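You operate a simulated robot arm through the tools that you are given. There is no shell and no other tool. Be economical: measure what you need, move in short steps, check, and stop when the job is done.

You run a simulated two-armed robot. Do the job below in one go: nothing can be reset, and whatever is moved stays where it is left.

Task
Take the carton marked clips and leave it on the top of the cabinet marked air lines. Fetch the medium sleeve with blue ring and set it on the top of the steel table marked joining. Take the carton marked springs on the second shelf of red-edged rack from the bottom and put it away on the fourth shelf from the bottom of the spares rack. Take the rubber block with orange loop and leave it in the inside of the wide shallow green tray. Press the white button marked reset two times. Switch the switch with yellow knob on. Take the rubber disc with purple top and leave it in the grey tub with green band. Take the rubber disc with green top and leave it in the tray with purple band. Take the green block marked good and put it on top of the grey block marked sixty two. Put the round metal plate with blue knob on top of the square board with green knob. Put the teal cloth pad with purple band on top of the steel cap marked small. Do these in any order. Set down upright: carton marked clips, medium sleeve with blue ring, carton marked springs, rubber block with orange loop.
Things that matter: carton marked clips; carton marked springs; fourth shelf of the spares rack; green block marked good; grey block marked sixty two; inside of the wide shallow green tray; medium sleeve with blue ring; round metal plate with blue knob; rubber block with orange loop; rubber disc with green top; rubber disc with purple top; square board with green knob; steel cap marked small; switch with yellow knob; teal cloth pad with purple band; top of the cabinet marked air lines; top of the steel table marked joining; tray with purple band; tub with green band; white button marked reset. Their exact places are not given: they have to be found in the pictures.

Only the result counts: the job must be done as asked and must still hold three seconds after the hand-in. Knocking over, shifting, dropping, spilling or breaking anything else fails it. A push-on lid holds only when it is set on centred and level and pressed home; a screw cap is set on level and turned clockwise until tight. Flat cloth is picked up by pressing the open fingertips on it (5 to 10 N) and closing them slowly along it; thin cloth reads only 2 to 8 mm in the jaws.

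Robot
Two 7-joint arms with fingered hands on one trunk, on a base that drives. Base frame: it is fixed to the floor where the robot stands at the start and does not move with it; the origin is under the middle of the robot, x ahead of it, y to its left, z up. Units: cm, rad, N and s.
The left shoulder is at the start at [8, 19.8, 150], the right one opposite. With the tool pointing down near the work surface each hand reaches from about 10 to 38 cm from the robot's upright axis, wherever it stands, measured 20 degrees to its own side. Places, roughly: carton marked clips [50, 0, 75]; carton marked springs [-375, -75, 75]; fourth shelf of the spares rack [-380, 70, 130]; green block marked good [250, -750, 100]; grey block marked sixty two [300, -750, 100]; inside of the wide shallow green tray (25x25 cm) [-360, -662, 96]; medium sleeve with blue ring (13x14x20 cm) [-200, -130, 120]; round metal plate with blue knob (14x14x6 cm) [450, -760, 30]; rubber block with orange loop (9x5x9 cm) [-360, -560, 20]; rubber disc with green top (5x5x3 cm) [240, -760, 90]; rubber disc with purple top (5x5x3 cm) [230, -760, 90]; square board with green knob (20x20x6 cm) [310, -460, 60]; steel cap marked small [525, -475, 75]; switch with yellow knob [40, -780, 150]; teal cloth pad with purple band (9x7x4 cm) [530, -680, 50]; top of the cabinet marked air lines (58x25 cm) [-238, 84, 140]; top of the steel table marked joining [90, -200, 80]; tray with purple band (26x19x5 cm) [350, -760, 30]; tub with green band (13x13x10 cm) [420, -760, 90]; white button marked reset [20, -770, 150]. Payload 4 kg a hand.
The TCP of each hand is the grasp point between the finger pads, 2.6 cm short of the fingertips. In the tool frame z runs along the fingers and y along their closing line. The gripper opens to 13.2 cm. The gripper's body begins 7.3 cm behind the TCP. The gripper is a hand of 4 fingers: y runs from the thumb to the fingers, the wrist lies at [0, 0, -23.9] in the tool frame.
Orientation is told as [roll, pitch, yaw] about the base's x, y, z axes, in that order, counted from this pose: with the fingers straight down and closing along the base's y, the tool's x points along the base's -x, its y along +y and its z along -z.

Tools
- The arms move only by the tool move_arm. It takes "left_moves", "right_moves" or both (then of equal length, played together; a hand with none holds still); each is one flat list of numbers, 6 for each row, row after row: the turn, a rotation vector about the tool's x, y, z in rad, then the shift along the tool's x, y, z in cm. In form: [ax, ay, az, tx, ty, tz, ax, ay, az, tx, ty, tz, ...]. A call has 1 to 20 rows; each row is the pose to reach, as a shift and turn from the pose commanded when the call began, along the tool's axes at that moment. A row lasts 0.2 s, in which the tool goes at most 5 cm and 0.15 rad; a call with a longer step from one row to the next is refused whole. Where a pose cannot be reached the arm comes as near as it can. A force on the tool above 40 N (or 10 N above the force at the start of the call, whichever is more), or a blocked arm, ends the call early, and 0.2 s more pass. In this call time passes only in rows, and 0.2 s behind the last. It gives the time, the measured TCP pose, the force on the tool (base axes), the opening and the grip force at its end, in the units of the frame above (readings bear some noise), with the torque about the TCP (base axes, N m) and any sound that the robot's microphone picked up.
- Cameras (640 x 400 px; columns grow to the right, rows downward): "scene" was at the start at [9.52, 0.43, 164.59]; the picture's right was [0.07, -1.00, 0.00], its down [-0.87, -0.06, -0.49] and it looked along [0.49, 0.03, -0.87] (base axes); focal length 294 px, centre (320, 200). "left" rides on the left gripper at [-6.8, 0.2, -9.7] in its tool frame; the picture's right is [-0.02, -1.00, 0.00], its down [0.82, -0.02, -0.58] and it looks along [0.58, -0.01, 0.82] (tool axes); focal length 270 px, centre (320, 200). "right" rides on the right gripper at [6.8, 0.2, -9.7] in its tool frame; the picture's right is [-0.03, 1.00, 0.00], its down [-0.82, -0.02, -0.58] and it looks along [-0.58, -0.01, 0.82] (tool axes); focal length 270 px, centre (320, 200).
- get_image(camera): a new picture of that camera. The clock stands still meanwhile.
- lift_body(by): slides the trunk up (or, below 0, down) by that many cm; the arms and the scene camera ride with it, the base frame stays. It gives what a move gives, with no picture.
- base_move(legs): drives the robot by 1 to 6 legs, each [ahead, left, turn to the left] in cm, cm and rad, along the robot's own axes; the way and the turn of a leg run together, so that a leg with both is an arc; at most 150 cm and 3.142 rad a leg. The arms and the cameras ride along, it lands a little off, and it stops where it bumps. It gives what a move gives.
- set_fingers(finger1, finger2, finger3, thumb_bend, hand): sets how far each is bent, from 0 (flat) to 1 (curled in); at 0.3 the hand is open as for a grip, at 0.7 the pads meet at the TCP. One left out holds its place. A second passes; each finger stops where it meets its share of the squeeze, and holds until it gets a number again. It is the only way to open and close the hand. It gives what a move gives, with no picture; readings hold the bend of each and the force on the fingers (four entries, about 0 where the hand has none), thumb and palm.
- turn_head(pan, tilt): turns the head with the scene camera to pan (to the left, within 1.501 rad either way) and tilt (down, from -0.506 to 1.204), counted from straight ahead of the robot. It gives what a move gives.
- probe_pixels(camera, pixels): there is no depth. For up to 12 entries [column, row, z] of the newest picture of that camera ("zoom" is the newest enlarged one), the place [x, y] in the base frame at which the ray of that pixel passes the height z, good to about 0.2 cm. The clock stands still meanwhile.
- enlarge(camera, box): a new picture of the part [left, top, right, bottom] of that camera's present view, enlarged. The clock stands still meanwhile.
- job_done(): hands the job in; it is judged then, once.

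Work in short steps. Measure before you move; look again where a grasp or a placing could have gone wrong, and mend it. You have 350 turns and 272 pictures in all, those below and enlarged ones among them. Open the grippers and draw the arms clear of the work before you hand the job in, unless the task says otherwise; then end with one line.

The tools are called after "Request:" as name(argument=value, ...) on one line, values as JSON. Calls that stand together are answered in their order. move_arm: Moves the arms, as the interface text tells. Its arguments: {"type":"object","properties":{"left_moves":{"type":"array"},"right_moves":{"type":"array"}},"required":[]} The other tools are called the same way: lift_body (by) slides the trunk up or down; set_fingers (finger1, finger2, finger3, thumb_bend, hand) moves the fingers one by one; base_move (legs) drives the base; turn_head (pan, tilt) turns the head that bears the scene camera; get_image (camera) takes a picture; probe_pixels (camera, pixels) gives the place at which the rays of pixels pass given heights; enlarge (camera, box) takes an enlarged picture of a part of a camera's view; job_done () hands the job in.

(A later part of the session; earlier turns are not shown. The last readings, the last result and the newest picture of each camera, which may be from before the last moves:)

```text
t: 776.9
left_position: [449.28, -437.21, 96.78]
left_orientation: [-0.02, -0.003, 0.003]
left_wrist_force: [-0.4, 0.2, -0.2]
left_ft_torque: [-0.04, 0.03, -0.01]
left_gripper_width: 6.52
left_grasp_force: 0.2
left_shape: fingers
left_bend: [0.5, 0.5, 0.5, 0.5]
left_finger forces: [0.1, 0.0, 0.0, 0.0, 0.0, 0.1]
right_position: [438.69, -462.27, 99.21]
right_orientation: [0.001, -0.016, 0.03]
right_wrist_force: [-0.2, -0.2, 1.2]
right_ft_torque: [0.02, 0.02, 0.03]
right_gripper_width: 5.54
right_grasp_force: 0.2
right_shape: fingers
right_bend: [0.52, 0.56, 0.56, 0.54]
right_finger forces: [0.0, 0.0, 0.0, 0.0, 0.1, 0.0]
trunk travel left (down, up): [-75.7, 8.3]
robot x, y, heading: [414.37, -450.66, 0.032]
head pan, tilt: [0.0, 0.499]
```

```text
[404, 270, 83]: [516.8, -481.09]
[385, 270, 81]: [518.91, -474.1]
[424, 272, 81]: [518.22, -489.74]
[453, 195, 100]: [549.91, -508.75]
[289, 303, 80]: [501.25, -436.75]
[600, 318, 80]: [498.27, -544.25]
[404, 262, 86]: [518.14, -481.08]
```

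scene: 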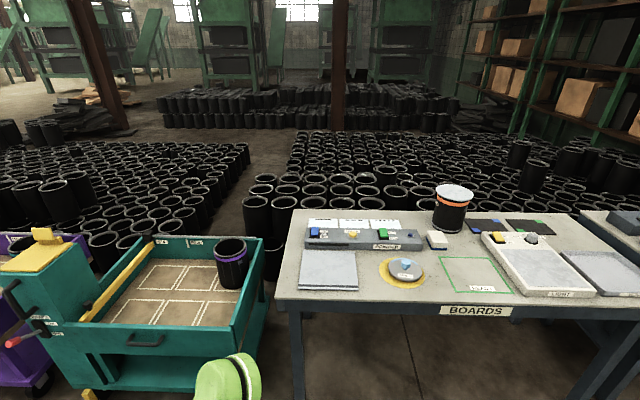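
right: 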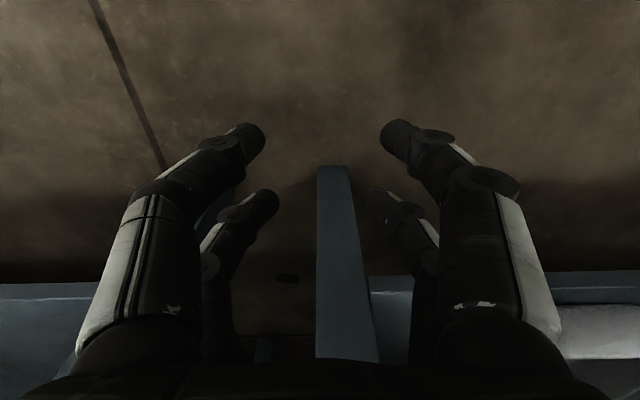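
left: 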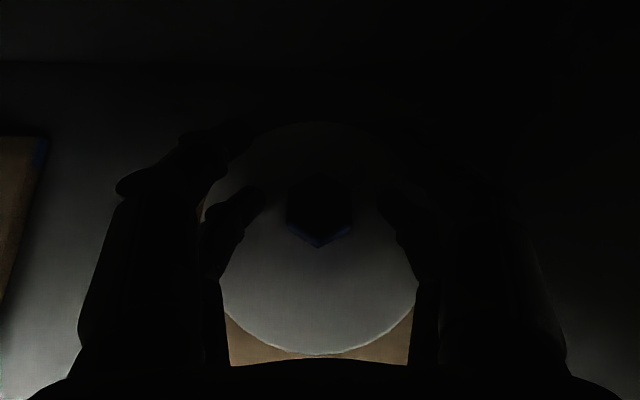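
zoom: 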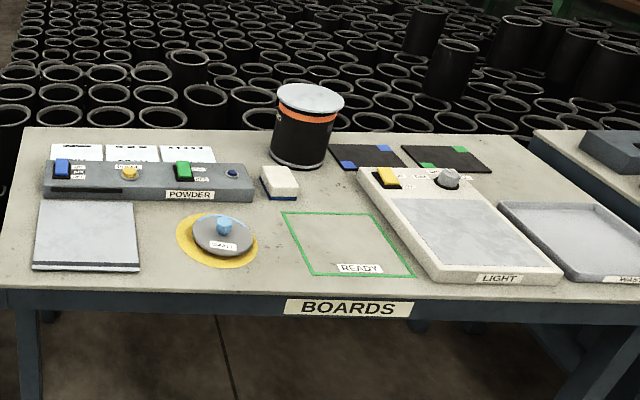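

Steel cap with knob, labelled SMALL, is at (518,-481) on the BOARDS table. Now the pad near (530,-680,50): I strafe south and lower to look.

Request:
base_move(legs=[[0, 0, -0.033], [0, -115, 0], [0, -110, 0]])

Request:
lift_body(by=-40)

Request:
turn_head(pan=0.0, tilt=0.4)

Request:
get_image(camera="scene")

```text
t: 788.3
left_position: [449.59, -661.8, 96.76]
left_orientation: [-0.019, 0.0, -0.033]
left_wrist_force: [-0.9, 0.1, 0.2]
left_ft_torque: [0.03, 0.0, 0.03]
left_gripper_width: 6.54
left_grasp_force: 0.0
left_shape: fingers
left_bend: [0.5, 0.5, 0.5, 0.5]
left_finger forces: [0.1, 0.0, 0.1, 0.1, 0.0, 0.1]
right_position: [438.05, -686.31, 99.39]
right_orientation: [0.001, -0.017, -0.005]
right_wrist_force: [0.2, 0.5, 0.7]
right_ft_torque: [0.0, 0.02, -0.03]
right_gripper_width: 5.53
right_grasp_force: 0.0
right_shape: fingers
right_bend: [0.52, 0.56, 0.56, 0.54]
right_finger forces: [0.1, 0.1, 0.0, 0.0, 0.1, 0.0]
trunk travel left (down, up): [-75.7, 8.3]
robot x, y, heading: [413.67, -674.25, -0.005]
head pan, tilt: [0.0, 0.499]
```

```text
t: 792.2
left_position: [449.61, -661.97, 56.7]
left_orientation: [-0.019, -0.003, -0.033]
left_wrist_force: [0.1, -0.2, 0.3]
left_ft_torque: [0.03, -0.01, -0.01]
left_gripper_width: 6.53
left_grasp_force: 0.1
left_shape: fingers
left_bend: [0.5, 0.5, 0.5, 0.5]
left_finger forces: [0.0, 0.1, 0.0, 0.0, 0.1, 0.1]
right_position: [438.03, -686.29, 59.23]
right_orientation: [0.001, -0.018, -0.005]
right_wrist_force: [0.3, 0.6, -0.1]
right_ft_torque: [0.0, -0.02, 0.0]
right_gripper_width: 5.54
right_grasp_force: 0.0
right_shape: fingers
right_bend: [0.52, 0.56, 0.56, 0.54]
right_finger forces: [0.0, 0.1, 0.1, 0.1, 0.0, 0.0]
trunk travel left (down, up): [-35.7, 48.3]
robot x, y, heading: [413.42, -674.18, -0.003]
head pan, tilt: [0.0, 0.499]
```

```text
t: 792.8
left_position: [449.49, -661.9, 56.91]
left_orientation: [-0.02, -0.001, -0.033]
left_wrist_force: [0.7, -0.4, 1.1]
left_ft_torque: [-0.02, 0.01, -0.01]
left_gripper_width: 6.54
left_grasp_force: 0.1
left_shape: fingers
left_bend: [0.5, 0.5, 0.5, 0.5]
left_finger forces: [0.0, 0.0, 0.0, 0.1, 0.1, 0.0]
right_position: [438.0, -686.36, 59.24]
right_orientation: [0.003, -0.018, -0.006]
right_wrist_force: [0.0, -0.1, -0.7]
right_ft_torque: [0.03, -0.01, -0.01]
right_gripper_width: 5.52
right_grasp_force: 0.0
right_shape: fingers
right_bend: [0.52, 0.56, 0.56, 0.54]
right_finger forces: [0.0, 0.1, 0.0, 0.0, 0.0, 0.1]
trunk travel left (down, up): [-35.7, 48.3]
robot x, y, heading: [413.62, -673.96, 0.001]
head pan, tilt: [0.0, 0.4]
```

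```text
29 pictures are left
```

scene: 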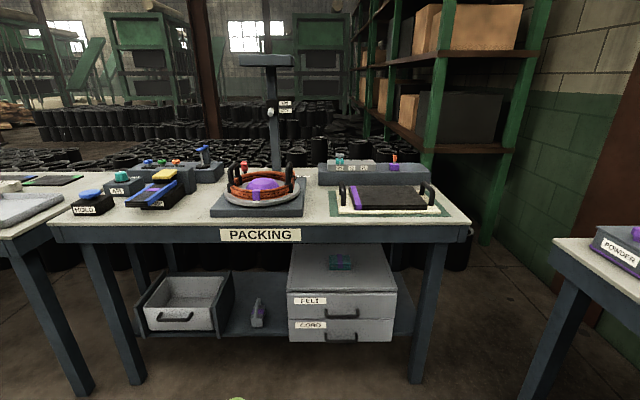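

Request:
enlarge(camera="scene", box=[270, 220, 420, 320])

Request:
probe_pixels(camera="zoom", pixels=[[255, 210, 46], [345, 210, 46], [258, 165, 50], [338, 163, 50], [75, 310, 46], [535, 305, 46], [300, 60, 80]])

```text
4.00 times, centred on (345, 270) of scene
```

zoom: 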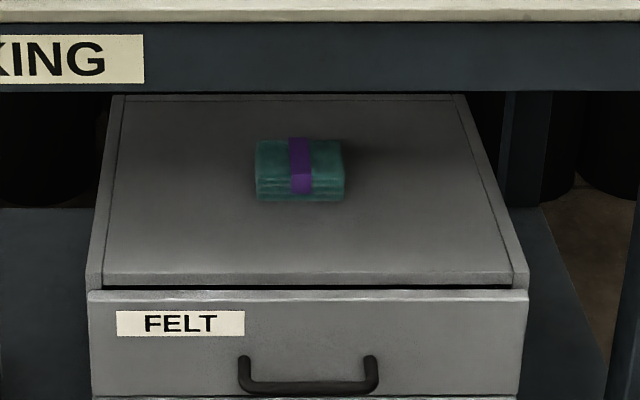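

```text
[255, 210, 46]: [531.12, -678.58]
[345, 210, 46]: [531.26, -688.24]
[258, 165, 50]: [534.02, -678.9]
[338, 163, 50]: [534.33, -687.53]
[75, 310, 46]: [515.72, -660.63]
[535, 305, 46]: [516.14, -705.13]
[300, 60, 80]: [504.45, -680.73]
```

The teal pad with purple band lies on the drawer unit under the PACKING table, about (536.5,-683.5), on z≈46. I align, lower and pitch the left hand for it.

Request:
base_move(legs=[[0, -21, 0]])

Request:
lift_body(by=-24)

Request:
set_fingers(hand="left", finger1=0.3, finger2=0.3, finger3=0.3, thumb_bend=0.3)

Request:
move_arm(left_moves=[0, -0.1, 0, -2.9, 0, -3.4, 0, -0.2, 0, -5.8, 0, -6.8, 0, -0.3, 0, -8.7, 0, -10.2, 0, -0.4, 0, -11.6, 0, -13.6, 0, -0.5, 0, -14.5, 0, -17, 0, -0.6, 0, -17.4, 0, -20.4, 0, -0.7, 0, -20.3, 0, -23.8, 0, -0.8, 0, -23.2, 0, -27, 0, -0.9, 0, -26, 0, -30])

Request:
base_move(legs=[[38, 0, 0]])

Request:
get_image(camera="left")

```text
t: 794.5
left_position: [449.56, -682.83, 56.8]
left_orientation: [-0.018, -0.002, -0.033]
left_wrist_force: [0.3, 0.1, -0.4]
left_ft_torque: [0.01, 0.01, 0.01]
left_gripper_width: 6.52
left_grasp_force: 0.0
left_shape: fingers
left_bend: [0.5, 0.5, 0.5, 0.5]
left_finger forces: [0.0, 0.0, 0.0, 0.0, 0.1, 0.0]
right_position: [438.08, -707.5, 59.19]
right_orientation: [0.003, -0.017, -0.006]
right_wrist_force: [0.1, -1.1, -0.1]
right_ft_torque: [0.03, 0.04, 0.0]
right_gripper_width: 5.54
right_grasp_force: 0.0
right_shape: fingers
right_bend: [0.52, 0.56, 0.56, 0.54]
right_finger forces: [0.1, 0.1, 0.0, 0.1, 0.1, 0.1]
trunk travel left (down, up): [-35.7, 48.3]
robot x, y, heading: [413.76, -695.24, -0.008]
head pan, tilt: [0.0, 0.4]
```

```text
t: 797.0
left_position: [449.44, -682.81, 32.77]
left_orientation: [-0.019, -0.001, -0.033]
left_wrist_force: [0.6, -0.3, 0.3]
left_ft_torque: [0.05, 0.03, 0.0]
left_gripper_width: 6.53
left_grasp_force: 0.0
left_shape: fingers
left_bend: [0.5, 0.5, 0.5, 0.5]
left_finger forces: [0.0, 0.0, 0.0, 0.0, 0.1, 0.1]
right_position: [437.9, -707.45, 35.23]
right_orientation: [0.001, -0.018, -0.005]
right_wrist_force: [0.1, -0.5, 0.7]
right_ft_torque: [-0.04, 0.02, 0.0]
right_gripper_width: 5.53
right_grasp_force: 0.0
right_shape: fingers
right_bend: [0.52, 0.56, 0.56, 0.54]
right_finger forces: [0.0, 0.0, 0.0, 0.0, 0.1, 0.1]
trunk travel left (down, up): [-11.7, 72.3]
robot x, y, heading: [413.76, -695.19, -0.002]
head pan, tilt: [0.0, 0.4]
```

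```text
t: 798.0
left_position: [449.53, -682.88, 32.73]
left_orientation: [-0.02, -0.001, -0.033]
left_wrist_force: [0.4, -0.1, 0.1]
left_ft_torque: [0.0, 0.0, 0.01]
left_gripper_width: 13.22
left_grasp_force: 0.1
left_shape: fingers
left_bend: [0.3, 0.3, 0.3, 0.3]
left_finger forces: [0.0, 0.1, 0.1, 0.0, 0.0, 0.1]
right_position: [437.95, -707.36, 35.35]
right_orientation: [0.0, -0.017, -0.005]
right_wrist_force: [-0.5, -0.7, -0.3]
right_ft_torque: [0.01, 0.0, -0.02]
right_gripper_width: 5.54
right_grasp_force: 0.0
right_shape: fingers
right_bend: [0.52, 0.56, 0.56, 0.54]
right_finger forces: [0.1, 0.0, 0.1, 0.0, 0.0, 0.1]
trunk travel left (down, up): [-11.7, 72.3]
robot x, y, heading: [413.46, -695.34, -0.001]
head pan, tilt: [0.0, 0.4]
```

```text
t: 800.0
left_position: [475.53, -683.04, 62.77]
left_orientation: [-0.031, -0.903, -0.01]
left_wrist_force: [-1.3, -0.2, 0.8]
left_ft_torque: [0.02, -0.01, 0.01]
left_gripper_width: 13.24
left_grasp_force: 0.1
left_shape: fingers
left_bend: [0.3, 0.3, 0.3, 0.3]
left_finger forces: [0.0, 0.0, 0.0, 0.1, 0.0, 0.2]
right_position: [438.06, -707.41, 35.36]
right_orientation: [0.002, -0.017, -0.006]
right_wrist_force: [0.6, -0.2, 0.2]
right_ft_torque: [-0.04, -0.03, 0.02]
right_gripper_width: 5.53
right_grasp_force: 0.0
right_shape: fingers
right_bend: [0.52, 0.56, 0.56, 0.54]
right_finger forces: [0.0, 0.0, 0.1, 0.1, 0.1, 0.1]
trunk travel left (down, up): [-11.7, 72.3]
robot x, y, heading: [414.06, -695.13, -0.004]
head pan, tilt: [0.0, 0.4]
```

```text
t: 802.3
left_position: [511.83, -683.13, 62.48]
left_orientation: [-0.049, -0.893, 0.005]
left_wrist_force: [-4.7, 1.1, -1.3]
left_ft_torque: [-0.03, -0.73, 0.01]
left_gripper_width: 13.23
left_grasp_force: 0.0
left_shape: fingers
left_bend: [0.3, 0.3, 0.3, 0.3]
left_finger forces: [0.0, 0.0, 0.1, 0.0, 0.1, 0.1]
right_position: [474.72, -707.34, 35.3]
right_orientation: [0.001, -0.018, -0.003]
right_wrist_force: [-1.0, -0.5, 0.2]
right_ft_torque: [-0.02, -0.01, -0.03]
right_gripper_width: 5.51
right_grasp_force: 0.0
right_shape: fingers
right_bend: [0.52, 0.56, 0.56, 0.54]
right_finger forces: [0.1, 0.0, 0.0, 0.1, 0.1, 0.0]
trunk travel left (down, up): [-11.7, 72.3]
robot x, y, heading: [450.7, -695.45, 0.003]
head pan, tilt: [0.0, 0.4]
stopped in leg 1: the force on the tool passed its limit at 168 N (the readings are from after the stop); the commanded pose is now the measured one
```

```text
27 pictures are left
```

left: 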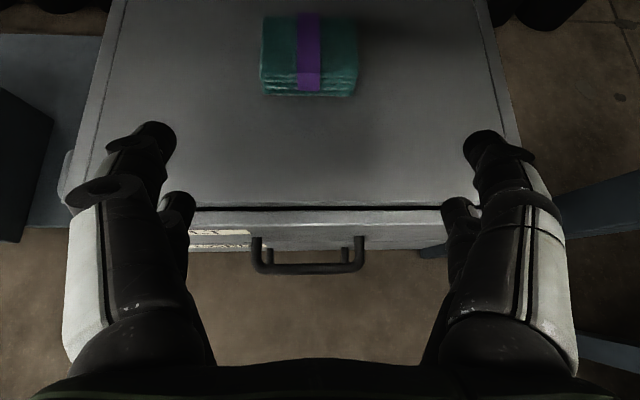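

The hand's camera stalk met the table's apron. I back off 6 cm, lower 7 cm and re-enter gently.

Request:
base_move(legs=[[-6, 0, 0]])

Request:
move_arm(left_moves=[0, 0, 0, 2.7, 0, 2.2, 0, 0, 0, 5.6, 0, 4.4])

Request:
base_move(legs=[[14, 0, 0]])

Request:
get_image(camera="left")

```text
t: 803.3
left_position: [505.84, -683.11, 62.57]
left_orientation: [-0.046, -0.896, 0.002]
left_wrist_force: [0.2, -0.3, -0.1]
left_ft_torque: [0.0, 0.02, 0.0]
left_gripper_width: 13.28
left_grasp_force: 0.1
left_shape: fingers
left_bend: [0.3, 0.3, 0.3, 0.3]
left_finger forces: [0.0, 0.0, 0.0, 0.0, 0.0, 0.1]
right_position: [468.79, -707.44, 35.38]
right_orientation: [0.002, -0.017, -0.001]
right_wrist_force: [-0.8, 0.5, 0.2]
right_ft_torque: [0.0, 0.0, 0.02]
right_gripper_width: 5.5
right_grasp_force: 0.1
right_shape: fingers
right_bend: [0.52, 0.56, 0.56, 0.54]
right_finger forces: [0.0, 0.1, 0.1, 0.0, 0.1, 0.1]
trunk travel left (down, up): [-11.7, 72.3]
robot x, y, heading: [444.7, -694.92, 0.005]
head pan, tilt: [0.0, 0.4]
```

```text
t: 803.9
left_position: [505.82, -683.37, 55.37]
left_orientation: [-0.05, -0.896, 0.004]
left_wrist_force: [0.4, 0.3, 0.1]
left_ft_torque: [0.0, -0.04, 0.03]
left_gripper_width: 13.25
left_grasp_force: 0.0
left_shape: fingers
left_bend: [0.3, 0.3, 0.3, 0.3]
left_finger forces: [0.1, 0.0, 0.1, 0.0, 0.0, 0.1]
right_position: [468.73, -707.33, 35.2]
right_orientation: [0.001, -0.018, -0.002]
right_wrist_force: [0.7, 0.1, 0.2]
right_ft_torque: [-0.02, 0.0, 0.01]
right_gripper_width: 5.54
right_grasp_force: 0.1
right_shape: fingers
right_bend: [0.52, 0.56, 0.56, 0.54]
right_finger forces: [0.1, 0.0, 0.0, 0.0, 0.0, 0.0]
trunk travel left (down, up): [-11.7, 72.3]
robot x, y, heading: [444.46, -695.25, -0.002]
head pan, tilt: [0.0, 0.4]
```

```text
t: 805.2
left_position: [519.91, -683.27, 55.32]
left_orientation: [-0.046, -0.895, 0.005]
left_wrist_force: [0.4, -0.2, -0.2]
left_ft_torque: [0.01, 0.01, 0.0]
left_gripper_width: 13.25
left_grasp_force: 0.1
left_shape: fingers
left_bend: [0.3, 0.3, 0.3, 0.3]
left_finger forces: [0.1, 0.0, 0.0, 0.1, 0.0, 0.1]
right_position: [482.94, -707.39, 35.29]
right_orientation: [0.002, -0.017, -0.002]
right_wrist_force: [0.1, -0.2, 0.4]
right_ft_torque: [-0.03, 0.02, -0.03]
right_gripper_width: 5.53
right_grasp_force: 0.0
right_shape: fingers
right_bend: [0.52, 0.56, 0.56, 0.54]
right_finger forces: [0.0, 0.0, 0.0, 0.1, 0.0, 0.1]
trunk travel left (down, up): [-11.7, 72.3]
robot x, y, heading: [458.57, -695.23, 0.0]
head pan, tilt: [0.0, 0.4]
```

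```text
26 pictures are left
```

left: 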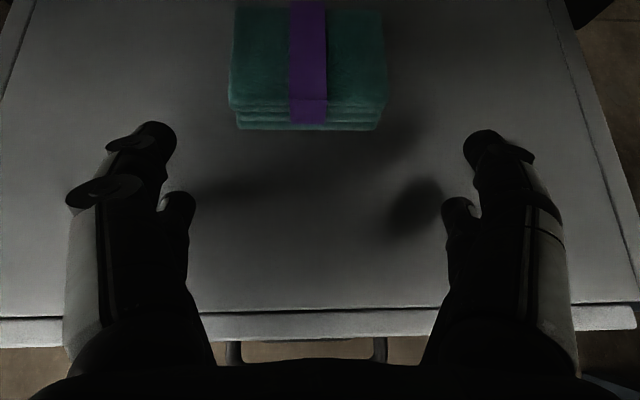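

Request:
probe_pixels(camera="left", pixels=[[238, 130, 46.5], [381, 129, 46.5], [229, 98, 50.5], [388, 97, 50.5], [308, 5, 50.5], [20, 312, 46.5]])

```text
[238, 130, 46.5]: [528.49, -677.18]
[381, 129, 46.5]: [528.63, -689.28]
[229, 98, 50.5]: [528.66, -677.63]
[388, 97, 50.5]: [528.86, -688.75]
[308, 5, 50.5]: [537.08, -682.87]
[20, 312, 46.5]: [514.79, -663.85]
```

Combining views, the drawer top is z≈50.5 and the pad spans x 526–533, y -678.7..-688. I advance 8 cm and close the lower finger pair on its sides.

Request:
base_move(legs=[[8, 0, 0]])

Request:
set_fingers(hand="left", finger2=0.5, finger3=0.5)

Request:
get_image(camera="left")

```text
t: 806.3
left_position: [527.91, -683.3, 54.95]
left_orientation: [-0.046, -0.887, 0.004]
left_wrist_force: [-0.4, 0.3, 0.4]
left_ft_torque: [0.0, 0.01, 0.03]
left_gripper_width: 13.26
left_grasp_force: 0.0
left_shape: fingers
left_bend: [0.3, 0.3, 0.3, 0.3]
left_finger forces: [0.1, 0.0, 0.0, 0.0, 0.0, 0.0]
right_position: [490.86, -707.42, 35.11]
right_orientation: [0.001, -0.015, -0.002]
right_wrist_force: [0.3, -0.5, 0.7]
right_ft_torque: [0.02, -0.02, -0.01]
right_gripper_width: 5.54
right_grasp_force: 0.0
right_shape: fingers
right_bend: [0.52, 0.56, 0.56, 0.54]
right_finger forces: [0.0, 0.1, 0.0, 0.0, 0.0, 0.1]
trunk travel left (down, up): [-11.7, 72.3]
robot x, y, heading: [466.47, -695.07, 0.003]
head pan, tilt: [0.0, 0.4]
```

```text
t: 807.3
left_position: [527.9, -683.27, 54.94]
left_orientation: [-0.045, -0.885, 0.002]
left_wrist_force: [0.5, 4.1, 10.9]
left_ft_torque: [0.81, -0.11, 0.06]
left_gripper_width: 13.27
left_grasp_force: 8.0
left_shape: fingers
left_bend: [0.3, 0.42, 0.46, 0.3]
left_finger forces: [0.0, 13.0, 2.4, 0.1, 0.0, 0.1]
right_position: [490.79, -707.4, 35.31]
right_orientation: [0.003, -0.015, -0.002]
right_wrist_force: [-0.9, -0.1, 0.2]
right_ft_torque: [0.04, 0.0, 0.02]
right_gripper_width: 5.55
right_grasp_force: 0.1
right_shape: fingers
right_bend: [0.52, 0.56, 0.56, 0.54]
right_finger forces: [0.0, 0.0, 0.0, 0.0, 0.1, 0.0]
trunk travel left (down, up): [-11.7, 72.3]
robot x, y, heading: [466.44, -694.94, 0.003]
head pan, tilt: [0.0, 0.4]
```

```text
25 pictures are left
```

left: 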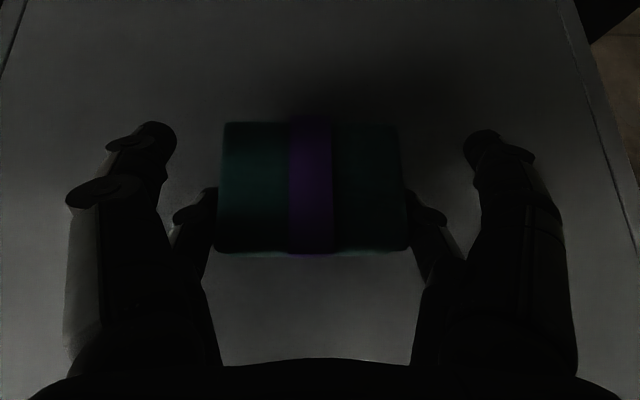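

Request:
lift_body(by=0.5)

Request:
set_fingers(hand="left", finger2=0.62, finger3=0.62)

Request:
lift_body(by=2)

Request:
get_image(camera="left")

```text
t: 807.8
left_position: [527.82, -683.2, 54.65]
left_orientation: [-0.036, -0.882, -0.005]
left_wrist_force: [5.9, -0.2, 35.5]
left_ft_torque: [2.06, -0.67, -0.41]
left_gripper_width: 13.23
left_grasp_force: 20.5
left_shape: fingers
left_bend: [0.3, 0.43, 0.46, 0.3]
left_finger forces: [0.1, 37.9, 3.1, 0.0, 0.0, 0.0]
right_position: [490.82, -707.33, 35.61]
right_orientation: [0.0, -0.016, -0.002]
right_wrist_force: [1.1, 0.2, 0.4]
right_ft_torque: [0.04, 0.0, -0.01]
right_gripper_width: 5.54
right_grasp_force: 0.1
right_shape: fingers
right_bend: [0.52, 0.56, 0.56, 0.54]
right_finger forces: [0.0, 0.0, 0.0, 0.1, 0.0, 0.1]
trunk travel left (down, up): [-12.2, 71.8]
robot x, y, heading: [466.55, -694.98, -0.003]
head pan, tilt: [0.0, 0.4]
```

```text
t: 808.8
left_position: [527.81, -683.25, 54.76]
left_orientation: [-0.036, -0.879, -0.004]
left_wrist_force: [5.0, -3.9, 39.5]
left_ft_torque: [2.08, -0.63, -0.41]
left_gripper_width: 13.28
left_grasp_force: 26.1
left_shape: fingers
left_bend: [0.3, 0.46, 0.47, 0.3]
left_finger forces: [0.0, 45.2, 7.4, 0.1, 0.0, 0.0]
right_position: [490.72, -707.21, 35.82]
right_orientation: [0.001, -0.015, -0.002]
right_wrist_force: [0.4, 0.8, 0.1]
right_ft_torque: [0.01, -0.02, -0.03]
right_gripper_width: 5.54
right_grasp_force: 0.0
right_shape: fingers
right_bend: [0.52, 0.56, 0.56, 0.54]
right_finger forces: [0.0, 0.0, 0.0, 0.0, 0.0, 0.0]
trunk travel left (down, up): [-12.2, 71.8]
robot x, y, heading: [466.09, -695.0, -0.003]
head pan, tilt: [0.0, 0.4]
```

```text
t: 809.2
left_position: [527.77, -682.95, 54.76]
left_orientation: [-0.015, -0.877, -0.021]
left_wrist_force: [3.7, -4.6, 37.0]
left_ft_torque: [0.59, -0.46, 0.2]
left_gripper_width: 13.27
left_grasp_force: 24.0
left_shape: fingers
left_bend: [0.3, 0.48, 0.47, 0.3]
left_finger forces: [0.1, 31.2, 17.3, 0.0, 0.0, 0.0]
right_position: [490.64, -707.29, 36.34]
right_orientation: [0.001, -0.018, -0.001]
right_wrist_force: [-0.6, -0.5, 0.3]
right_ft_torque: [0.01, -0.04, -0.01]
right_gripper_width: 5.52
right_grasp_force: 0.1
right_shape: fingers
right_bend: [0.52, 0.56, 0.56, 0.54]
right_finger forces: [0.1, 0.1, 0.0, 0.0, 0.0, 0.0]
trunk travel left (down, up): [-12.6, 71.4]
robot x, y, heading: [466.42, -695.37, 0.003]
head pan, tilt: [0.0, 0.4]
stopped: the force on the tool passed its limit at 60 N (the readings are from after the stop); the commanded pose is now the measured one
```

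```text
24 pictures are left
```

left: 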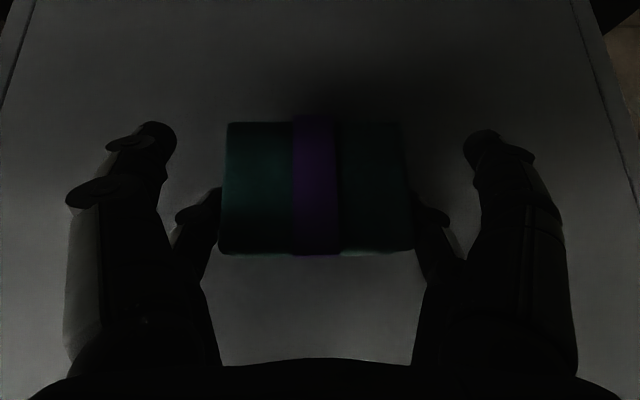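

The forearm is pressing against the apron above, so lifting here is blocked. I undo the lift and draw the gripped pad straight out along the drawer top.

Request:
lift_body(by=-0.9)

Request:
base_move(legs=[[-10, 0, 0]])

Request:
get_image(camera="left")

```text
t: 809.8
left_position: [527.66, -683.36, 54.77]
left_orientation: [-0.019, -0.89, -0.02]
left_wrist_force: [5.6, 0.1, 22.7]
left_ft_torque: [-0.12, -0.41, -0.03]
left_gripper_width: 13.29
left_grasp_force: 16.3
left_shape: fingers
left_bend: [0.3, 0.45, 0.47, 0.3]
left_finger forces: [0.0, 16.7, 17.0, 0.0, 0.0, 0.1]
right_position: [490.64, -707.39, 35.2]
right_orientation: [0.004, -0.02, -0.002]
right_wrist_force: [-0.2, -1.4, 0.4]
right_ft_torque: [-0.03, -0.01, 0.0]
right_gripper_width: 5.53
right_grasp_force: 0.1
right_shape: fingers
right_bend: [0.52, 0.56, 0.56, 0.54]
right_finger forces: [0.0, 0.0, 0.0, 0.0, 0.0, 0.0]
trunk travel left (down, up): [-11.7, 72.3]
robot x, y, heading: [466.36, -695.35, -0.001]
head pan, tilt: [0.0, 0.4]
```

```text
t: 811.2
left_position: [517.76, -683.21, 54.81]
left_orientation: [-0.022, -0.897, -0.021]
left_wrist_force: [-0.2, -0.9, 2.9]
left_ft_torque: [0.0, -0.02, -0.04]
left_gripper_width: 13.28
left_grasp_force: 7.7
left_shape: fingers
left_bend: [0.3, 0.45, 0.48, 0.3]
left_finger forces: [0.0, 8.5, 7.4, 0.0, 0.0, 0.1]
right_position: [480.64, -707.44, 35.25]
right_orientation: [0.002, -0.017, -0.003]
right_wrist_force: [-0.2, 0.7, 0.1]
right_ft_torque: [-0.01, -0.03, 0.01]
right_gripper_width: 5.52
right_grasp_force: 0.1
right_shape: fingers
right_bend: [0.52, 0.56, 0.56, 0.54]
right_finger forces: [0.0, 0.0, 0.0, 0.0, 0.0, 0.0]
trunk travel left (down, up): [-11.7, 72.3]
robot x, y, heading: [456.39, -695.05, 0.002]
head pan, tilt: [0.0, 0.4]
stopped in leg 1: the force on the tool passed its limit at 42 N (the readings are from after the stop); the commanded pose is now the measured one
```

```text
23 pictures are left
```

left: 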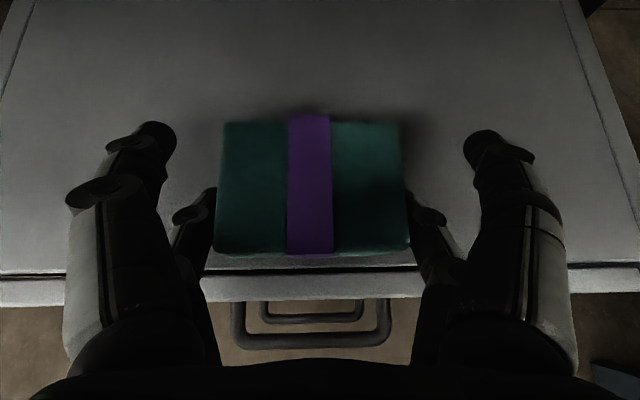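

The pad came along and the wrist is now outside the apron. I lift 1.5 cm and check.

Request:
lift_body(by=1.5)

Request:
base_move(legs=[[-25, 0, 0]])

Request:
get_image(camera="left")

```text
t: 811.8
left_position: [517.71, -683.26, 56.15]
left_orientation: [-0.022, -0.893, -0.02]
left_wrist_force: [-0.4, 0.1, -0.9]
left_ft_torque: [0.01, 0.03, 0.05]
left_gripper_width: 13.23
left_grasp_force: 7.2
left_shape: fingers
left_bend: [0.3, 0.45, 0.48, 0.3]
left_finger forces: [0.0, 7.2, 7.1, 0.1, 0.0, 0.1]
right_position: [480.59, -707.45, 36.83]
right_orientation: [0.003, -0.018, -0.002]
right_wrist_force: [0.2, 0.3, 0.4]
right_ft_torque: [-0.01, -0.02, 0.03]
right_gripper_width: 5.53
right_grasp_force: 0.1
right_shape: fingers
right_bend: [0.52, 0.56, 0.56, 0.54]
right_finger forces: [0.0, 0.1, 0.0, 0.1, 0.0, 0.1]
trunk travel left (down, up): [-13.2, 70.8]
robot x, y, heading: [456.28, -695.42, 0.0]
head pan, tilt: [0.0, 0.4]
```

```text
t: 813.7
left_position: [492.34, -683.4, 56.18]
left_orientation: [-0.021, -0.893, -0.023]
left_wrist_force: [0.5, -0.2, -1.9]
left_ft_torque: [-0.03, 0.03, 0.02]
left_gripper_width: 13.27
left_grasp_force: 7.5
left_shape: fingers
left_bend: [0.3, 0.45, 0.48, 0.3]
left_finger forces: [0.1, 7.0, 7.1, 0.2, 0.1, 0.0]
right_position: [455.38, -707.35, 36.85]
right_orientation: [0.004, -0.017, -0.005]
right_wrist_force: [0.3, -0.8, 0.0]
right_ft_torque: [0.0, -0.05, -0.03]
right_gripper_width: 5.55
right_grasp_force: 0.0
right_shape: fingers
right_bend: [0.52, 0.56, 0.56, 0.54]
right_finger forces: [0.0, 0.1, 0.1, 0.0, 0.1, 0.0]
trunk travel left (down, up): [-13.2, 70.8]
robot x, y, heading: [431.07, -695.43, 0.001]
head pan, tilt: [0.0, 0.4]
```

```text
22 pictures are left
```

left: 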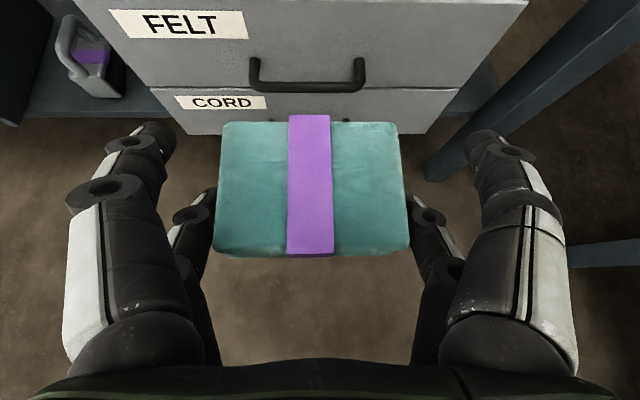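

Request:
lift_body(by=40)

Request:
lift_body(by=8)

Request:
base_move(legs=[[-16, 0, 0], [0, 102, 0], [0, 100, 0]])

Request:
turn_head(pan=0.0, tilt=0.5)

Request:
get_image(camera="left")

Request:
enlarge(camera="scene", box=[230, 130, 520, 330])

```text
t: 817.5
left_position: [492.52, -683.4, 96.19]
left_orientation: [-0.022, -0.894, -0.023]
left_wrist_force: [0.2, 0.0, -1.3]
left_ft_torque: [0.02, 0.0, 0.01]
left_gripper_width: 13.25
left_grasp_force: 7.0
left_shape: fingers
left_bend: [0.3, 0.45, 0.48, 0.3]
left_finger forces: [0.1, 7.0, 7.0, 0.1, 0.0, 0.0]
right_position: [455.54, -707.37, 76.72]
right_orientation: [0.003, -0.017, -0.002]
right_wrist_force: [0.5, 0.8, 0.2]
right_ft_torque: [0.01, -0.01, -0.03]
right_gripper_width: 5.53
right_grasp_force: 0.0
right_shape: fingers
right_bend: [0.52, 0.56, 0.56, 0.54]
right_finger forces: [0.1, 0.1, 0.1, 0.0, 0.0, 0.0]
trunk travel left (down, up): [-53.2, 30.8]
robot x, y, heading: [431.23, -695.13, -0.005]
head pan, tilt: [0.0, 0.4]
```

```text
t: 818.7
left_position: [492.37, -683.38, 104.19]
left_orientation: [-0.021, -0.894, -0.022]
left_wrist_force: [0.0, -0.2, 0.1]
left_ft_torque: [-0.05, -0.02, -0.01]
left_gripper_width: 13.26
left_grasp_force: 6.9
left_shape: fingers
left_bend: [0.3, 0.45, 0.48, 0.3]
left_finger forces: [0.0, 7.0, 7.0, 0.0, 0.0, 0.0]
right_position: [455.38, -707.46, 84.68]
right_orientation: [0.001, -0.017, -0.005]
right_wrist_force: [0.4, -0.4, 0.4]
right_ft_torque: [0.0, -0.02, 0.0]
right_gripper_width: 5.5
right_grasp_force: 0.1
right_shape: fingers
right_bend: [0.52, 0.56, 0.56, 0.54]
right_finger forces: [0.0, 0.0, 0.1, 0.0, 0.2, 0.0]
trunk travel left (down, up): [-61.2, 22.8]
robot x, y, heading: [431.13, -695.26, -0.004]
head pan, tilt: [0.0, 0.4]
```

```text
t: 829.9
left_position: [476.96, -479.23, 104.18]
left_orientation: [-0.021, -0.893, -0.025]
left_wrist_force: [-0.2, 0.1, -0.4]
left_ft_torque: [0.03, 0.04, 0.02]
left_gripper_width: 13.25
left_grasp_force: 6.7
left_shape: fingers
left_bend: [0.3, 0.45, 0.48, 0.3]
left_finger forces: [0.1, 7.0, 7.0, 0.0, 0.0, 0.1]
right_position: [439.79, -503.14, 84.77]
right_orientation: [0.003, -0.018, -0.008]
right_wrist_force: [0.5, 0.7, -0.6]
right_ft_torque: [0.01, -0.03, 0.0]
right_gripper_width: 5.5
right_grasp_force: 0.1
right_shape: fingers
right_bend: [0.52, 0.56, 0.56, 0.54]
right_finger forces: [0.1, 0.0, 0.0, 0.0, 0.0, 0.0]
trunk travel left (down, up): [-61.2, 22.8]
robot x, y, heading: [415.79, -491.22, -0.005]
head pan, tilt: [0.0, 0.4]
```

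```text
t: 830.5
left_position: [477.06, -479.1, 104.09]
left_orientation: [-0.021, -0.892, -0.025]
left_wrist_force: [-0.4, -0.3, -0.4]
left_ft_torque: [0.02, 0.03, 0.0]
left_gripper_width: 13.27
left_grasp_force: 7.0
left_shape: fingers
left_bend: [0.3, 0.45, 0.48, 0.3]
left_finger forces: [0.1, 7.0, 7.1, 0.0, 0.0, 0.0]
right_position: [439.77, -503.06, 84.71]
right_orientation: [0.003, -0.017, -0.008]
right_wrist_force: [0.3, 0.4, -0.2]
right_ft_torque: [0.0, 0.01, -0.02]
right_gripper_width: 5.53
right_grasp_force: 0.1
right_shape: fingers
right_bend: [0.52, 0.56, 0.56, 0.54]
right_finger forces: [0.0, 0.0, 0.0, 0.0, 0.1, 0.1]
trunk travel left (down, up): [-61.2, 22.8]
robot x, y, heading: [415.67, -491.17, -0.007]
head pan, tilt: [0.0, 0.499]
```

```text
21 pictures are left
```

left: 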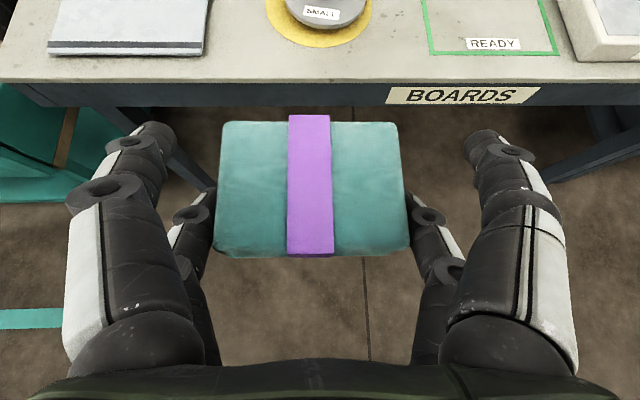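

```text
2.00 times, centred on (375, 230) of scene
```

zoom: 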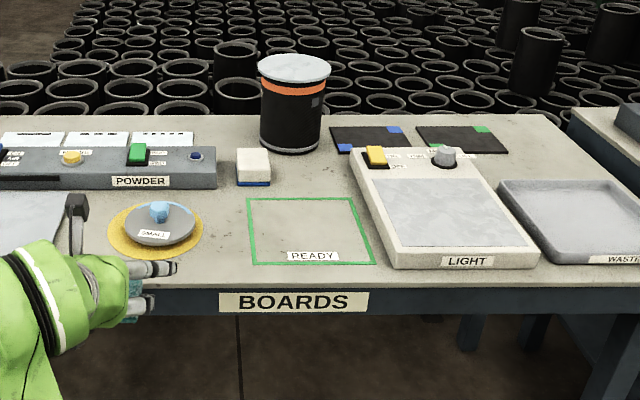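

Request:
probe_pixels(camera="zoom", pixels=[[300, 287, 84], [300, 287, 80], [160, 207, 90], [160, 207, 87], [123, 228, 84], [196, 226, 84], [150, 258, 84]])

Request:
probe_pixels(camera="left", pixels=[[400, 82, 84], [400, 82, 80], [320, 28, 85], [320, 47, 84], [320, 47, 80]])

```text
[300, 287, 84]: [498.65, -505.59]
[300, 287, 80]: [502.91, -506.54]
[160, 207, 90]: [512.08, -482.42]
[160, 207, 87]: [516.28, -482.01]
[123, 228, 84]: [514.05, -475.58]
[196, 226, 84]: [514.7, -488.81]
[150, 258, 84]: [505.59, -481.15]
```

```text
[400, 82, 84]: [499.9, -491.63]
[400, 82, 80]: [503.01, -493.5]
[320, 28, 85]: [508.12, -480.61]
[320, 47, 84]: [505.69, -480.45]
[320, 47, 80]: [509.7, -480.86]
```

Table is z≈80; cap centre ≈(517,-482). I bring the pad over it and look.

Request:
base_move(legs=[[0, -2.9, 0], [38.2, 0, 0]])

Request:
lift_body(by=-6)

Request:
get_image(camera="left")

Request:
enlarge(camera="scene", box=[180, 150, 440, 350])

```text
t: 833.4
left_position: [514.99, -482.37, 104.22]
left_orientation: [-0.02, -0.894, -0.028]
left_wrist_force: [0.3, -0.1, -1.6]
left_ft_torque: [-0.03, 0.03, -0.02]
left_gripper_width: 13.28
left_grasp_force: 7.3
left_shape: fingers
left_bend: [0.3, 0.45, 0.48, 0.3]
left_finger forces: [0.1, 7.0, 7.0, 0.0, 0.0, 0.0]
right_position: [477.71, -506.36, 84.82]
right_orientation: [0.004, -0.02, -0.013]
right_wrist_force: [0.4, -0.1, 0.4]
right_ft_torque: [-0.03, -0.01, 0.0]
right_gripper_width: 5.5
right_grasp_force: 0.0
right_shape: fingers
right_bend: [0.52, 0.56, 0.56, 0.54]
right_finger forces: [0.1, 0.1, 0.1, 0.0, 0.1, 0.0]
trunk travel left (down, up): [-61.2, 22.8]
robot x, y, heading: [453.56, -494.09, -0.008]
head pan, tilt: [0.0, 0.499]
```

```text
t: 834.4
left_position: [514.89, -482.53, 98.26]
left_orientation: [-0.02, -0.892, -0.028]
left_wrist_force: [-0.2, -0.9, -0.6]
left_ft_torque: [-0.02, 0.04, 0.0]
left_gripper_width: 13.26
left_grasp_force: 6.9
left_shape: fingers
left_bend: [0.3, 0.45, 0.48, 0.3]
left_finger forces: [0.1, 6.9, 7.0, 0.0, 0.1, 0.0]
right_position: [477.8, -506.25, 78.77]
right_orientation: [0.003, -0.018, -0.009]
right_wrist_force: [0.8, 0.3, -0.2]
right_ft_torque: [-0.01, 0.02, 0.0]
right_gripper_width: 5.54
right_grasp_force: 0.0
right_shape: fingers
right_bend: [0.52, 0.56, 0.56, 0.54]
right_finger forces: [0.0, 0.0, 0.0, 0.0, 0.1, 0.0]
trunk travel left (down, up): [-55.2, 28.8]
robot x, y, heading: [453.75, -494.22, -0.006]
head pan, tilt: [0.0, 0.499]
```

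```text
19 pictures are left
```

left: 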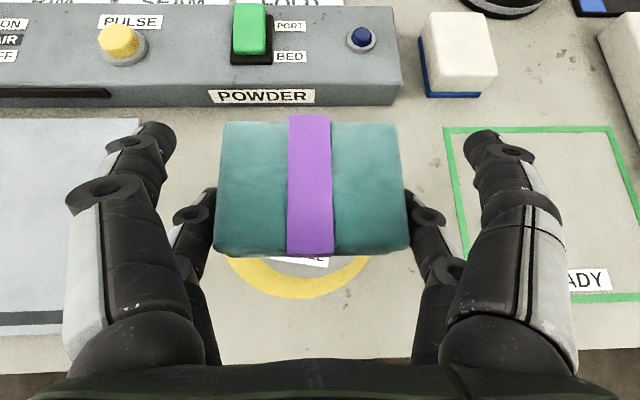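

```text
2.00 times, centred on (310, 250) of scene
```

zoom: 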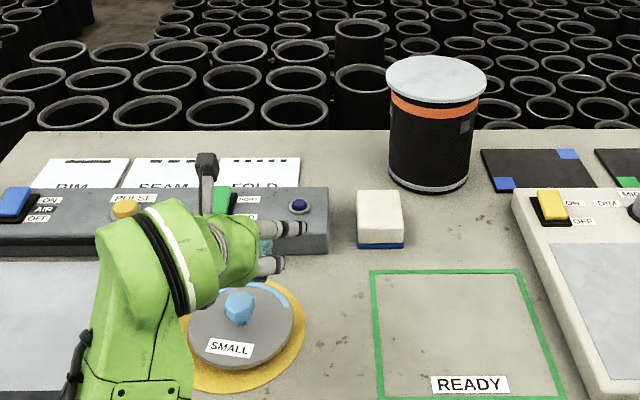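

Request:
probe_pixels(camera="zoom", pixels=[[240, 297, 88], [240, 297, 86], [240, 297, 84], [240, 325, 83], [187, 328, 82], [293, 322, 82], [235, 288, 82], [235, 366, 82]])

Request:
probe_pixels(camera="left", pixels=[[229, 258, 80], [366, 256, 80], [300, 298, 80], [310, 262, 83]])

```text
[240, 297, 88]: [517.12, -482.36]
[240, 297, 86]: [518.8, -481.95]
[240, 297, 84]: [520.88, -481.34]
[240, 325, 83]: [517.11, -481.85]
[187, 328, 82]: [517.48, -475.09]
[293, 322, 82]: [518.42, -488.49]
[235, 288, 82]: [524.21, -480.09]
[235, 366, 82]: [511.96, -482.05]
```

```text
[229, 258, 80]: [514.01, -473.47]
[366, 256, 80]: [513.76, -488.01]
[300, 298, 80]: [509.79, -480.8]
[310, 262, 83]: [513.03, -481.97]
```

Request:
move_arm(left_moves=[0, 0, 0, -0.94, 0.5, 1.17])

Request:
lift_body(by=-5.5)

Request:
lift_body(by=-0.7)

Request:
lift_body(by=-0.7)

Request:
get_image(camera="left")

```text
t: 834.8
left_position: [516.64, -481.97, 98.09]
left_orientation: [-0.02, -0.891, -0.028]
left_wrist_force: [0.1, 0.7, 0.1]
left_ft_torque: [0.0, -0.04, -0.01]
left_gripper_width: 13.27
left_grasp_force: 7.0
left_shape: fingers
left_bend: [0.3, 0.45, 0.48, 0.3]
left_finger forces: [0.0, 6.9, 7.0, 0.0, 0.0, 0.1]
right_position: [477.86, -506.33, 78.67]
right_orientation: [0.0, -0.015, -0.009]
right_wrist_force: [1.0, -0.6, -0.3]
right_ft_torque: [0.0, 0.0, 0.0]
right_gripper_width: 5.5
right_grasp_force: 0.1
right_shape: fingers
right_bend: [0.52, 0.56, 0.56, 0.54]
right_finger forces: [0.1, 0.0, 0.0, 0.1, 0.0, 0.1]
trunk travel left (down, up): [-55.2, 28.8]
robot x, y, heading: [453.5, -493.77, -0.002]
head pan, tilt: [0.0, 0.499]
```

```text
t: 835.7
left_position: [516.58, -482.02, 92.71]
left_orientation: [-0.023, -0.892, -0.028]
left_wrist_force: [0.6, 0.4, 0.4]
left_ft_torque: [-0.01, -0.02, -0.02]
left_gripper_width: 13.27
left_grasp_force: 6.9
left_shape: fingers
left_bend: [0.3, 0.45, 0.48, 0.3]
left_finger forces: [0.0, 7.1, 7.0, 0.0, 0.0, 0.0]
right_position: [477.86, -506.23, 73.29]
right_orientation: [0.004, -0.017, -0.009]
right_wrist_force: [-0.2, -0.6, -0.3]
right_ft_torque: [0.0, 0.01, 0.0]
right_gripper_width: 5.53
right_grasp_force: 0.1
right_shape: fingers
right_bend: [0.52, 0.56, 0.56, 0.54]
right_finger forces: [0.1, 0.0, 0.0, 0.0, 0.0, 0.0]
trunk travel left (down, up): [-49.7, 34.3]
robot x, y, heading: [453.68, -494.33, -0.007]
head pan, tilt: [0.0, 0.499]
```

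```text
t: 836.3
left_position: [516.56, -482.01, 91.98]
left_orientation: [-0.021, -0.893, -0.028]
left_wrist_force: [0.3, 0.5, -1.0]
left_ft_torque: [0.01, -0.01, 0.0]
left_gripper_width: 13.25
left_grasp_force: 7.5
left_shape: fingers
left_bend: [0.3, 0.45, 0.48, 0.3]
left_finger forces: [0.0, 7.1, 7.0, 0.1, 0.0, 0.0]
right_position: [477.75, -506.29, 72.56]
right_orientation: [0.005, -0.019, -0.009]
right_wrist_force: [-0.1, 0.6, -0.1]
right_ft_torque: [0.0, -0.01, -0.02]
right_gripper_width: 5.51
right_grasp_force: 0.1
right_shape: fingers
right_bend: [0.52, 0.56, 0.56, 0.54]
right_finger forces: [0.1, 0.1, 0.1, 0.0, 0.0, 0.0]
trunk travel left (down, up): [-49.0, 35.0]
robot x, y, heading: [453.45, -494.07, -0.009]
head pan, tilt: [0.0, 0.499]
```

```text
t: 836.8
left_position: [516.65, -482.0, 91.29]
left_orientation: [-0.021, -0.895, -0.029]
left_wrist_force: [0.1, 0.1, -0.4]
left_ft_torque: [-0.01, 0.04, -0.03]
left_gripper_width: 13.26
left_grasp_force: 7.5
left_shape: fingers
left_bend: [0.3, 0.45, 0.48, 0.3]
left_finger forces: [0.1, 7.1, 7.0, 0.1, 0.1, 0.1]
right_position: [477.7, -506.32, 71.81]
right_orientation: [0.004, -0.018, -0.009]
right_wrist_force: [0.2, 0.3, 0.1]
right_ft_torque: [-0.01, 0.03, 0.01]
right_gripper_width: 5.53
right_grasp_force: 0.1
right_shape: fingers
right_bend: [0.52, 0.56, 0.56, 0.54]
right_finger forces: [0.0, 0.0, 0.0, 0.0, 0.0, 0.0]
trunk travel left (down, up): [-48.3, 35.7]
robot x, y, heading: [453.66, -493.82, -0.01]
head pan, tilt: [0.0, 0.499]
```

```text
17 pictures are left
```

left: 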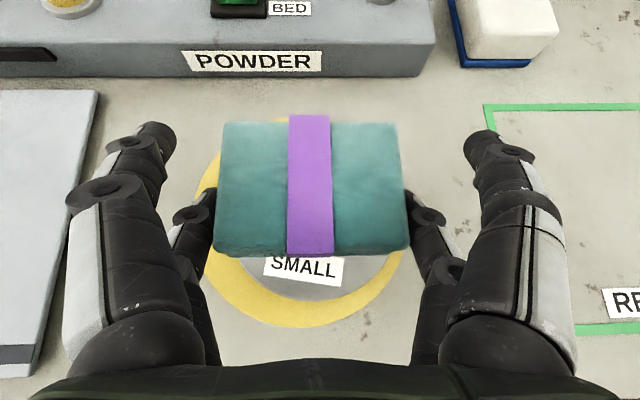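

Request:
lift_body(by=-0.7)

Request:
lift_body(by=-0.7)

Request:
lift_body(by=-0.7)

```text
t: 837.4
left_position: [516.56, -482.0, 90.56]
left_orientation: [-0.02, -0.894, -0.028]
left_wrist_force: [0.7, -0.2, -0.7]
left_ft_torque: [-0.02, 0.03, 0.03]
left_gripper_width: 13.26
left_grasp_force: 6.6
left_shape: fingers
left_bend: [0.3, 0.45, 0.48, 0.3]
left_finger forces: [0.0, 7.0, 7.0, 0.1, 0.0, 0.1]
right_position: [477.7, -506.28, 71.12]
right_orientation: [0.003, -0.018, -0.011]
right_wrist_force: [0.1, 0.0, 0.1]
right_ft_torque: [-0.01, 0.0, 0.01]
right_gripper_width: 5.53
right_grasp_force: 0.2
right_shape: fingers
right_bend: [0.52, 0.56, 0.56, 0.54]
right_finger forces: [0.0, 0.0, 0.0, 0.0, 0.0, 0.1]
trunk travel left (down, up): [-47.6, 36.4]
robot x, y, heading: [453.72, -494.05, -0.007]
head pan, tilt: [0.0, 0.499]
```

```text
t: 838.0
left_position: [516.49, -481.95, 89.76]
left_orientation: [-0.023, -0.893, -0.029]
left_wrist_force: [0.3, 0.2, -1.1]
left_ft_torque: [0.03, 0.02, 0.0]
left_gripper_width: 13.25
left_grasp_force: 7.1
left_shape: fingers
left_bend: [0.3, 0.45, 0.48, 0.3]
left_finger forces: [0.0, 7.0, 7.0, 0.0, 0.0, 0.1]
right_position: [477.76, -506.25, 70.49]
right_orientation: [0.003, -0.017, -0.009]
right_wrist_force: [-0.6, -0.2, -0.3]
right_ft_torque: [0.03, 0.0, 0.0]
right_gripper_width: 5.51
right_grasp_force: 0.1
right_shape: fingers
right_bend: [0.52, 0.56, 0.56, 0.54]
right_finger forces: [0.1, 0.0, 0.0, 0.1, 0.1, 0.1]
trunk travel left (down, up): [-46.9, 37.1]
robot x, y, heading: [453.92, -493.93, -0.008]
head pan, tilt: [0.0, 0.499]
```

```text
t: 838.5
left_position: [516.49, -482.17, 89.48]
left_orientation: [-0.022, -0.898, -0.028]
left_wrist_force: [1.6, 0.5, 8.8]
left_ft_torque: [-0.03, -0.08, -0.02]
left_gripper_width: 13.26
left_grasp_force: 6.8
left_shape: fingers
left_bend: [0.3, 0.45, 0.48, 0.3]
left_finger forces: [0.1, 7.0, 6.9, 0.1, 0.0, 0.0]
right_position: [477.71, -506.24, 69.82]
right_orientation: [0.003, -0.019, -0.008]
right_wrist_force: [0.0, 0.5, 0.3]
right_ft_torque: [-0.01, 0.02, -0.03]
right_gripper_width: 5.54
right_grasp_force: 0.0
right_shape: fingers
right_bend: [0.52, 0.56, 0.56, 0.54]
right_finger forces: [0.0, 0.0, 0.0, 0.0, 0.0, 0.0]
trunk travel left (down, up): [-46.2, 37.8]
robot x, y, heading: [453.34, -494.17, -0.005]
head pan, tilt: [0.0, 0.499]
```

Contact on the knob (8.8 N, almost no torque). I open gently and check.

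Request:
lift_body(by=0.3)

Request:
set_fingers(hand="left", finger2=0.41, finger3=0.44)

Request:
set_fingers(hand="left", finger2=0.32, finger3=0.32)

Request:
get_image(camera="left")

```text
t: 839.0
left_position: [516.37, -482.16, 89.46]
left_orientation: [-0.021, -0.895, -0.029]
left_wrist_force: [0.9, 1.0, 4.9]
left_ft_torque: [0.02, -0.09, 0.01]
left_gripper_width: 13.25
left_grasp_force: 7.0
left_shape: fingers
left_bend: [0.3, 0.45, 0.48, 0.3]
left_finger forces: [0.1, 7.2, 7.0, 0.0, 0.1, 0.0]
right_position: [477.8, -506.4, 70.11]
right_orientation: [0.002, -0.016, -0.008]
right_wrist_force: [-0.6, 0.9, -0.4]
right_ft_torque: [-0.03, 0.01, -0.01]
right_gripper_width: 5.53
right_grasp_force: 0.0
right_shape: fingers
right_bend: [0.52, 0.56, 0.56, 0.54]
right_finger forces: [0.1, 0.0, 0.1, 0.0, 0.0, 0.0]
trunk travel left (down, up): [-46.5, 37.5]
robot x, y, heading: [453.57, -494.09, -0.008]
head pan, tilt: [0.0, 0.499]
```

```text
t: 840.0
left_position: [516.62, -481.94, 89.43]
left_orientation: [-0.021, -0.895, -0.027]
left_wrist_force: [0.3, 0.1, -1.1]
left_ft_torque: [0.0, -0.01, 0.0]
left_gripper_width: 13.27
left_grasp_force: 0.2
left_shape: fingers
left_bend: [0.3, 0.41, 0.44, 0.3]
left_finger forces: [0.0, 0.0, 0.1, 0.0, 0.1, 0.1]
right_position: [477.87, -506.26, 70.11]
right_orientation: [0.002, -0.015, -0.009]
right_wrist_force: [0.9, -0.5, -0.7]
right_ft_torque: [-0.01, 0.02, 0.03]
right_gripper_width: 5.55
right_grasp_force: 0.0
right_shape: fingers
right_bend: [0.52, 0.56, 0.56, 0.54]
right_finger forces: [0.0, 0.1, 0.0, 0.0, 0.1, 0.0]
trunk travel left (down, up): [-46.5, 37.5]
robot x, y, heading: [453.83, -494.14, -0.011]
head pan, tilt: [0.0, 0.499]
```

```text
t: 841.0
left_position: [516.52, -481.99, 89.46]
left_orientation: [-0.02, -0.893, -0.028]
left_wrist_force: [0.5, 0.2, -0.2]
left_ft_torque: [0.0, 0.01, -0.06]
left_gripper_width: 13.23
left_grasp_force: 0.0
left_shape: fingers
left_bend: [0.3, 0.32, 0.32, 0.3]
left_finger forces: [0.1, 0.0, 0.0, 0.1, 0.0, 0.1]
right_position: [477.77, -506.35, 70.09]
right_orientation: [0.004, -0.019, -0.009]
right_wrist_force: [-0.2, 0.5, 0.9]
right_ft_torque: [-0.01, 0.03, -0.01]
right_gripper_width: 5.53
right_grasp_force: 0.1
right_shape: fingers
right_bend: [0.52, 0.56, 0.56, 0.54]
right_finger forces: [0.0, 0.1, 0.0, 0.0, 0.1, 0.0]
trunk travel left (down, up): [-46.5, 37.5]
robot x, y, heading: [453.46, -494.39, -0.005]
head pan, tilt: [0.0, 0.499]
```

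```text
16 pictures are left
```

left: 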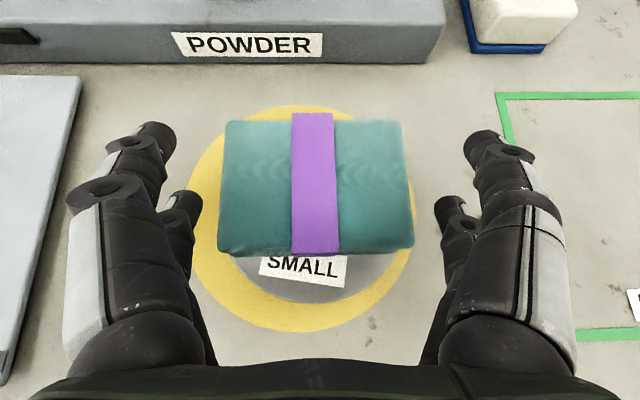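

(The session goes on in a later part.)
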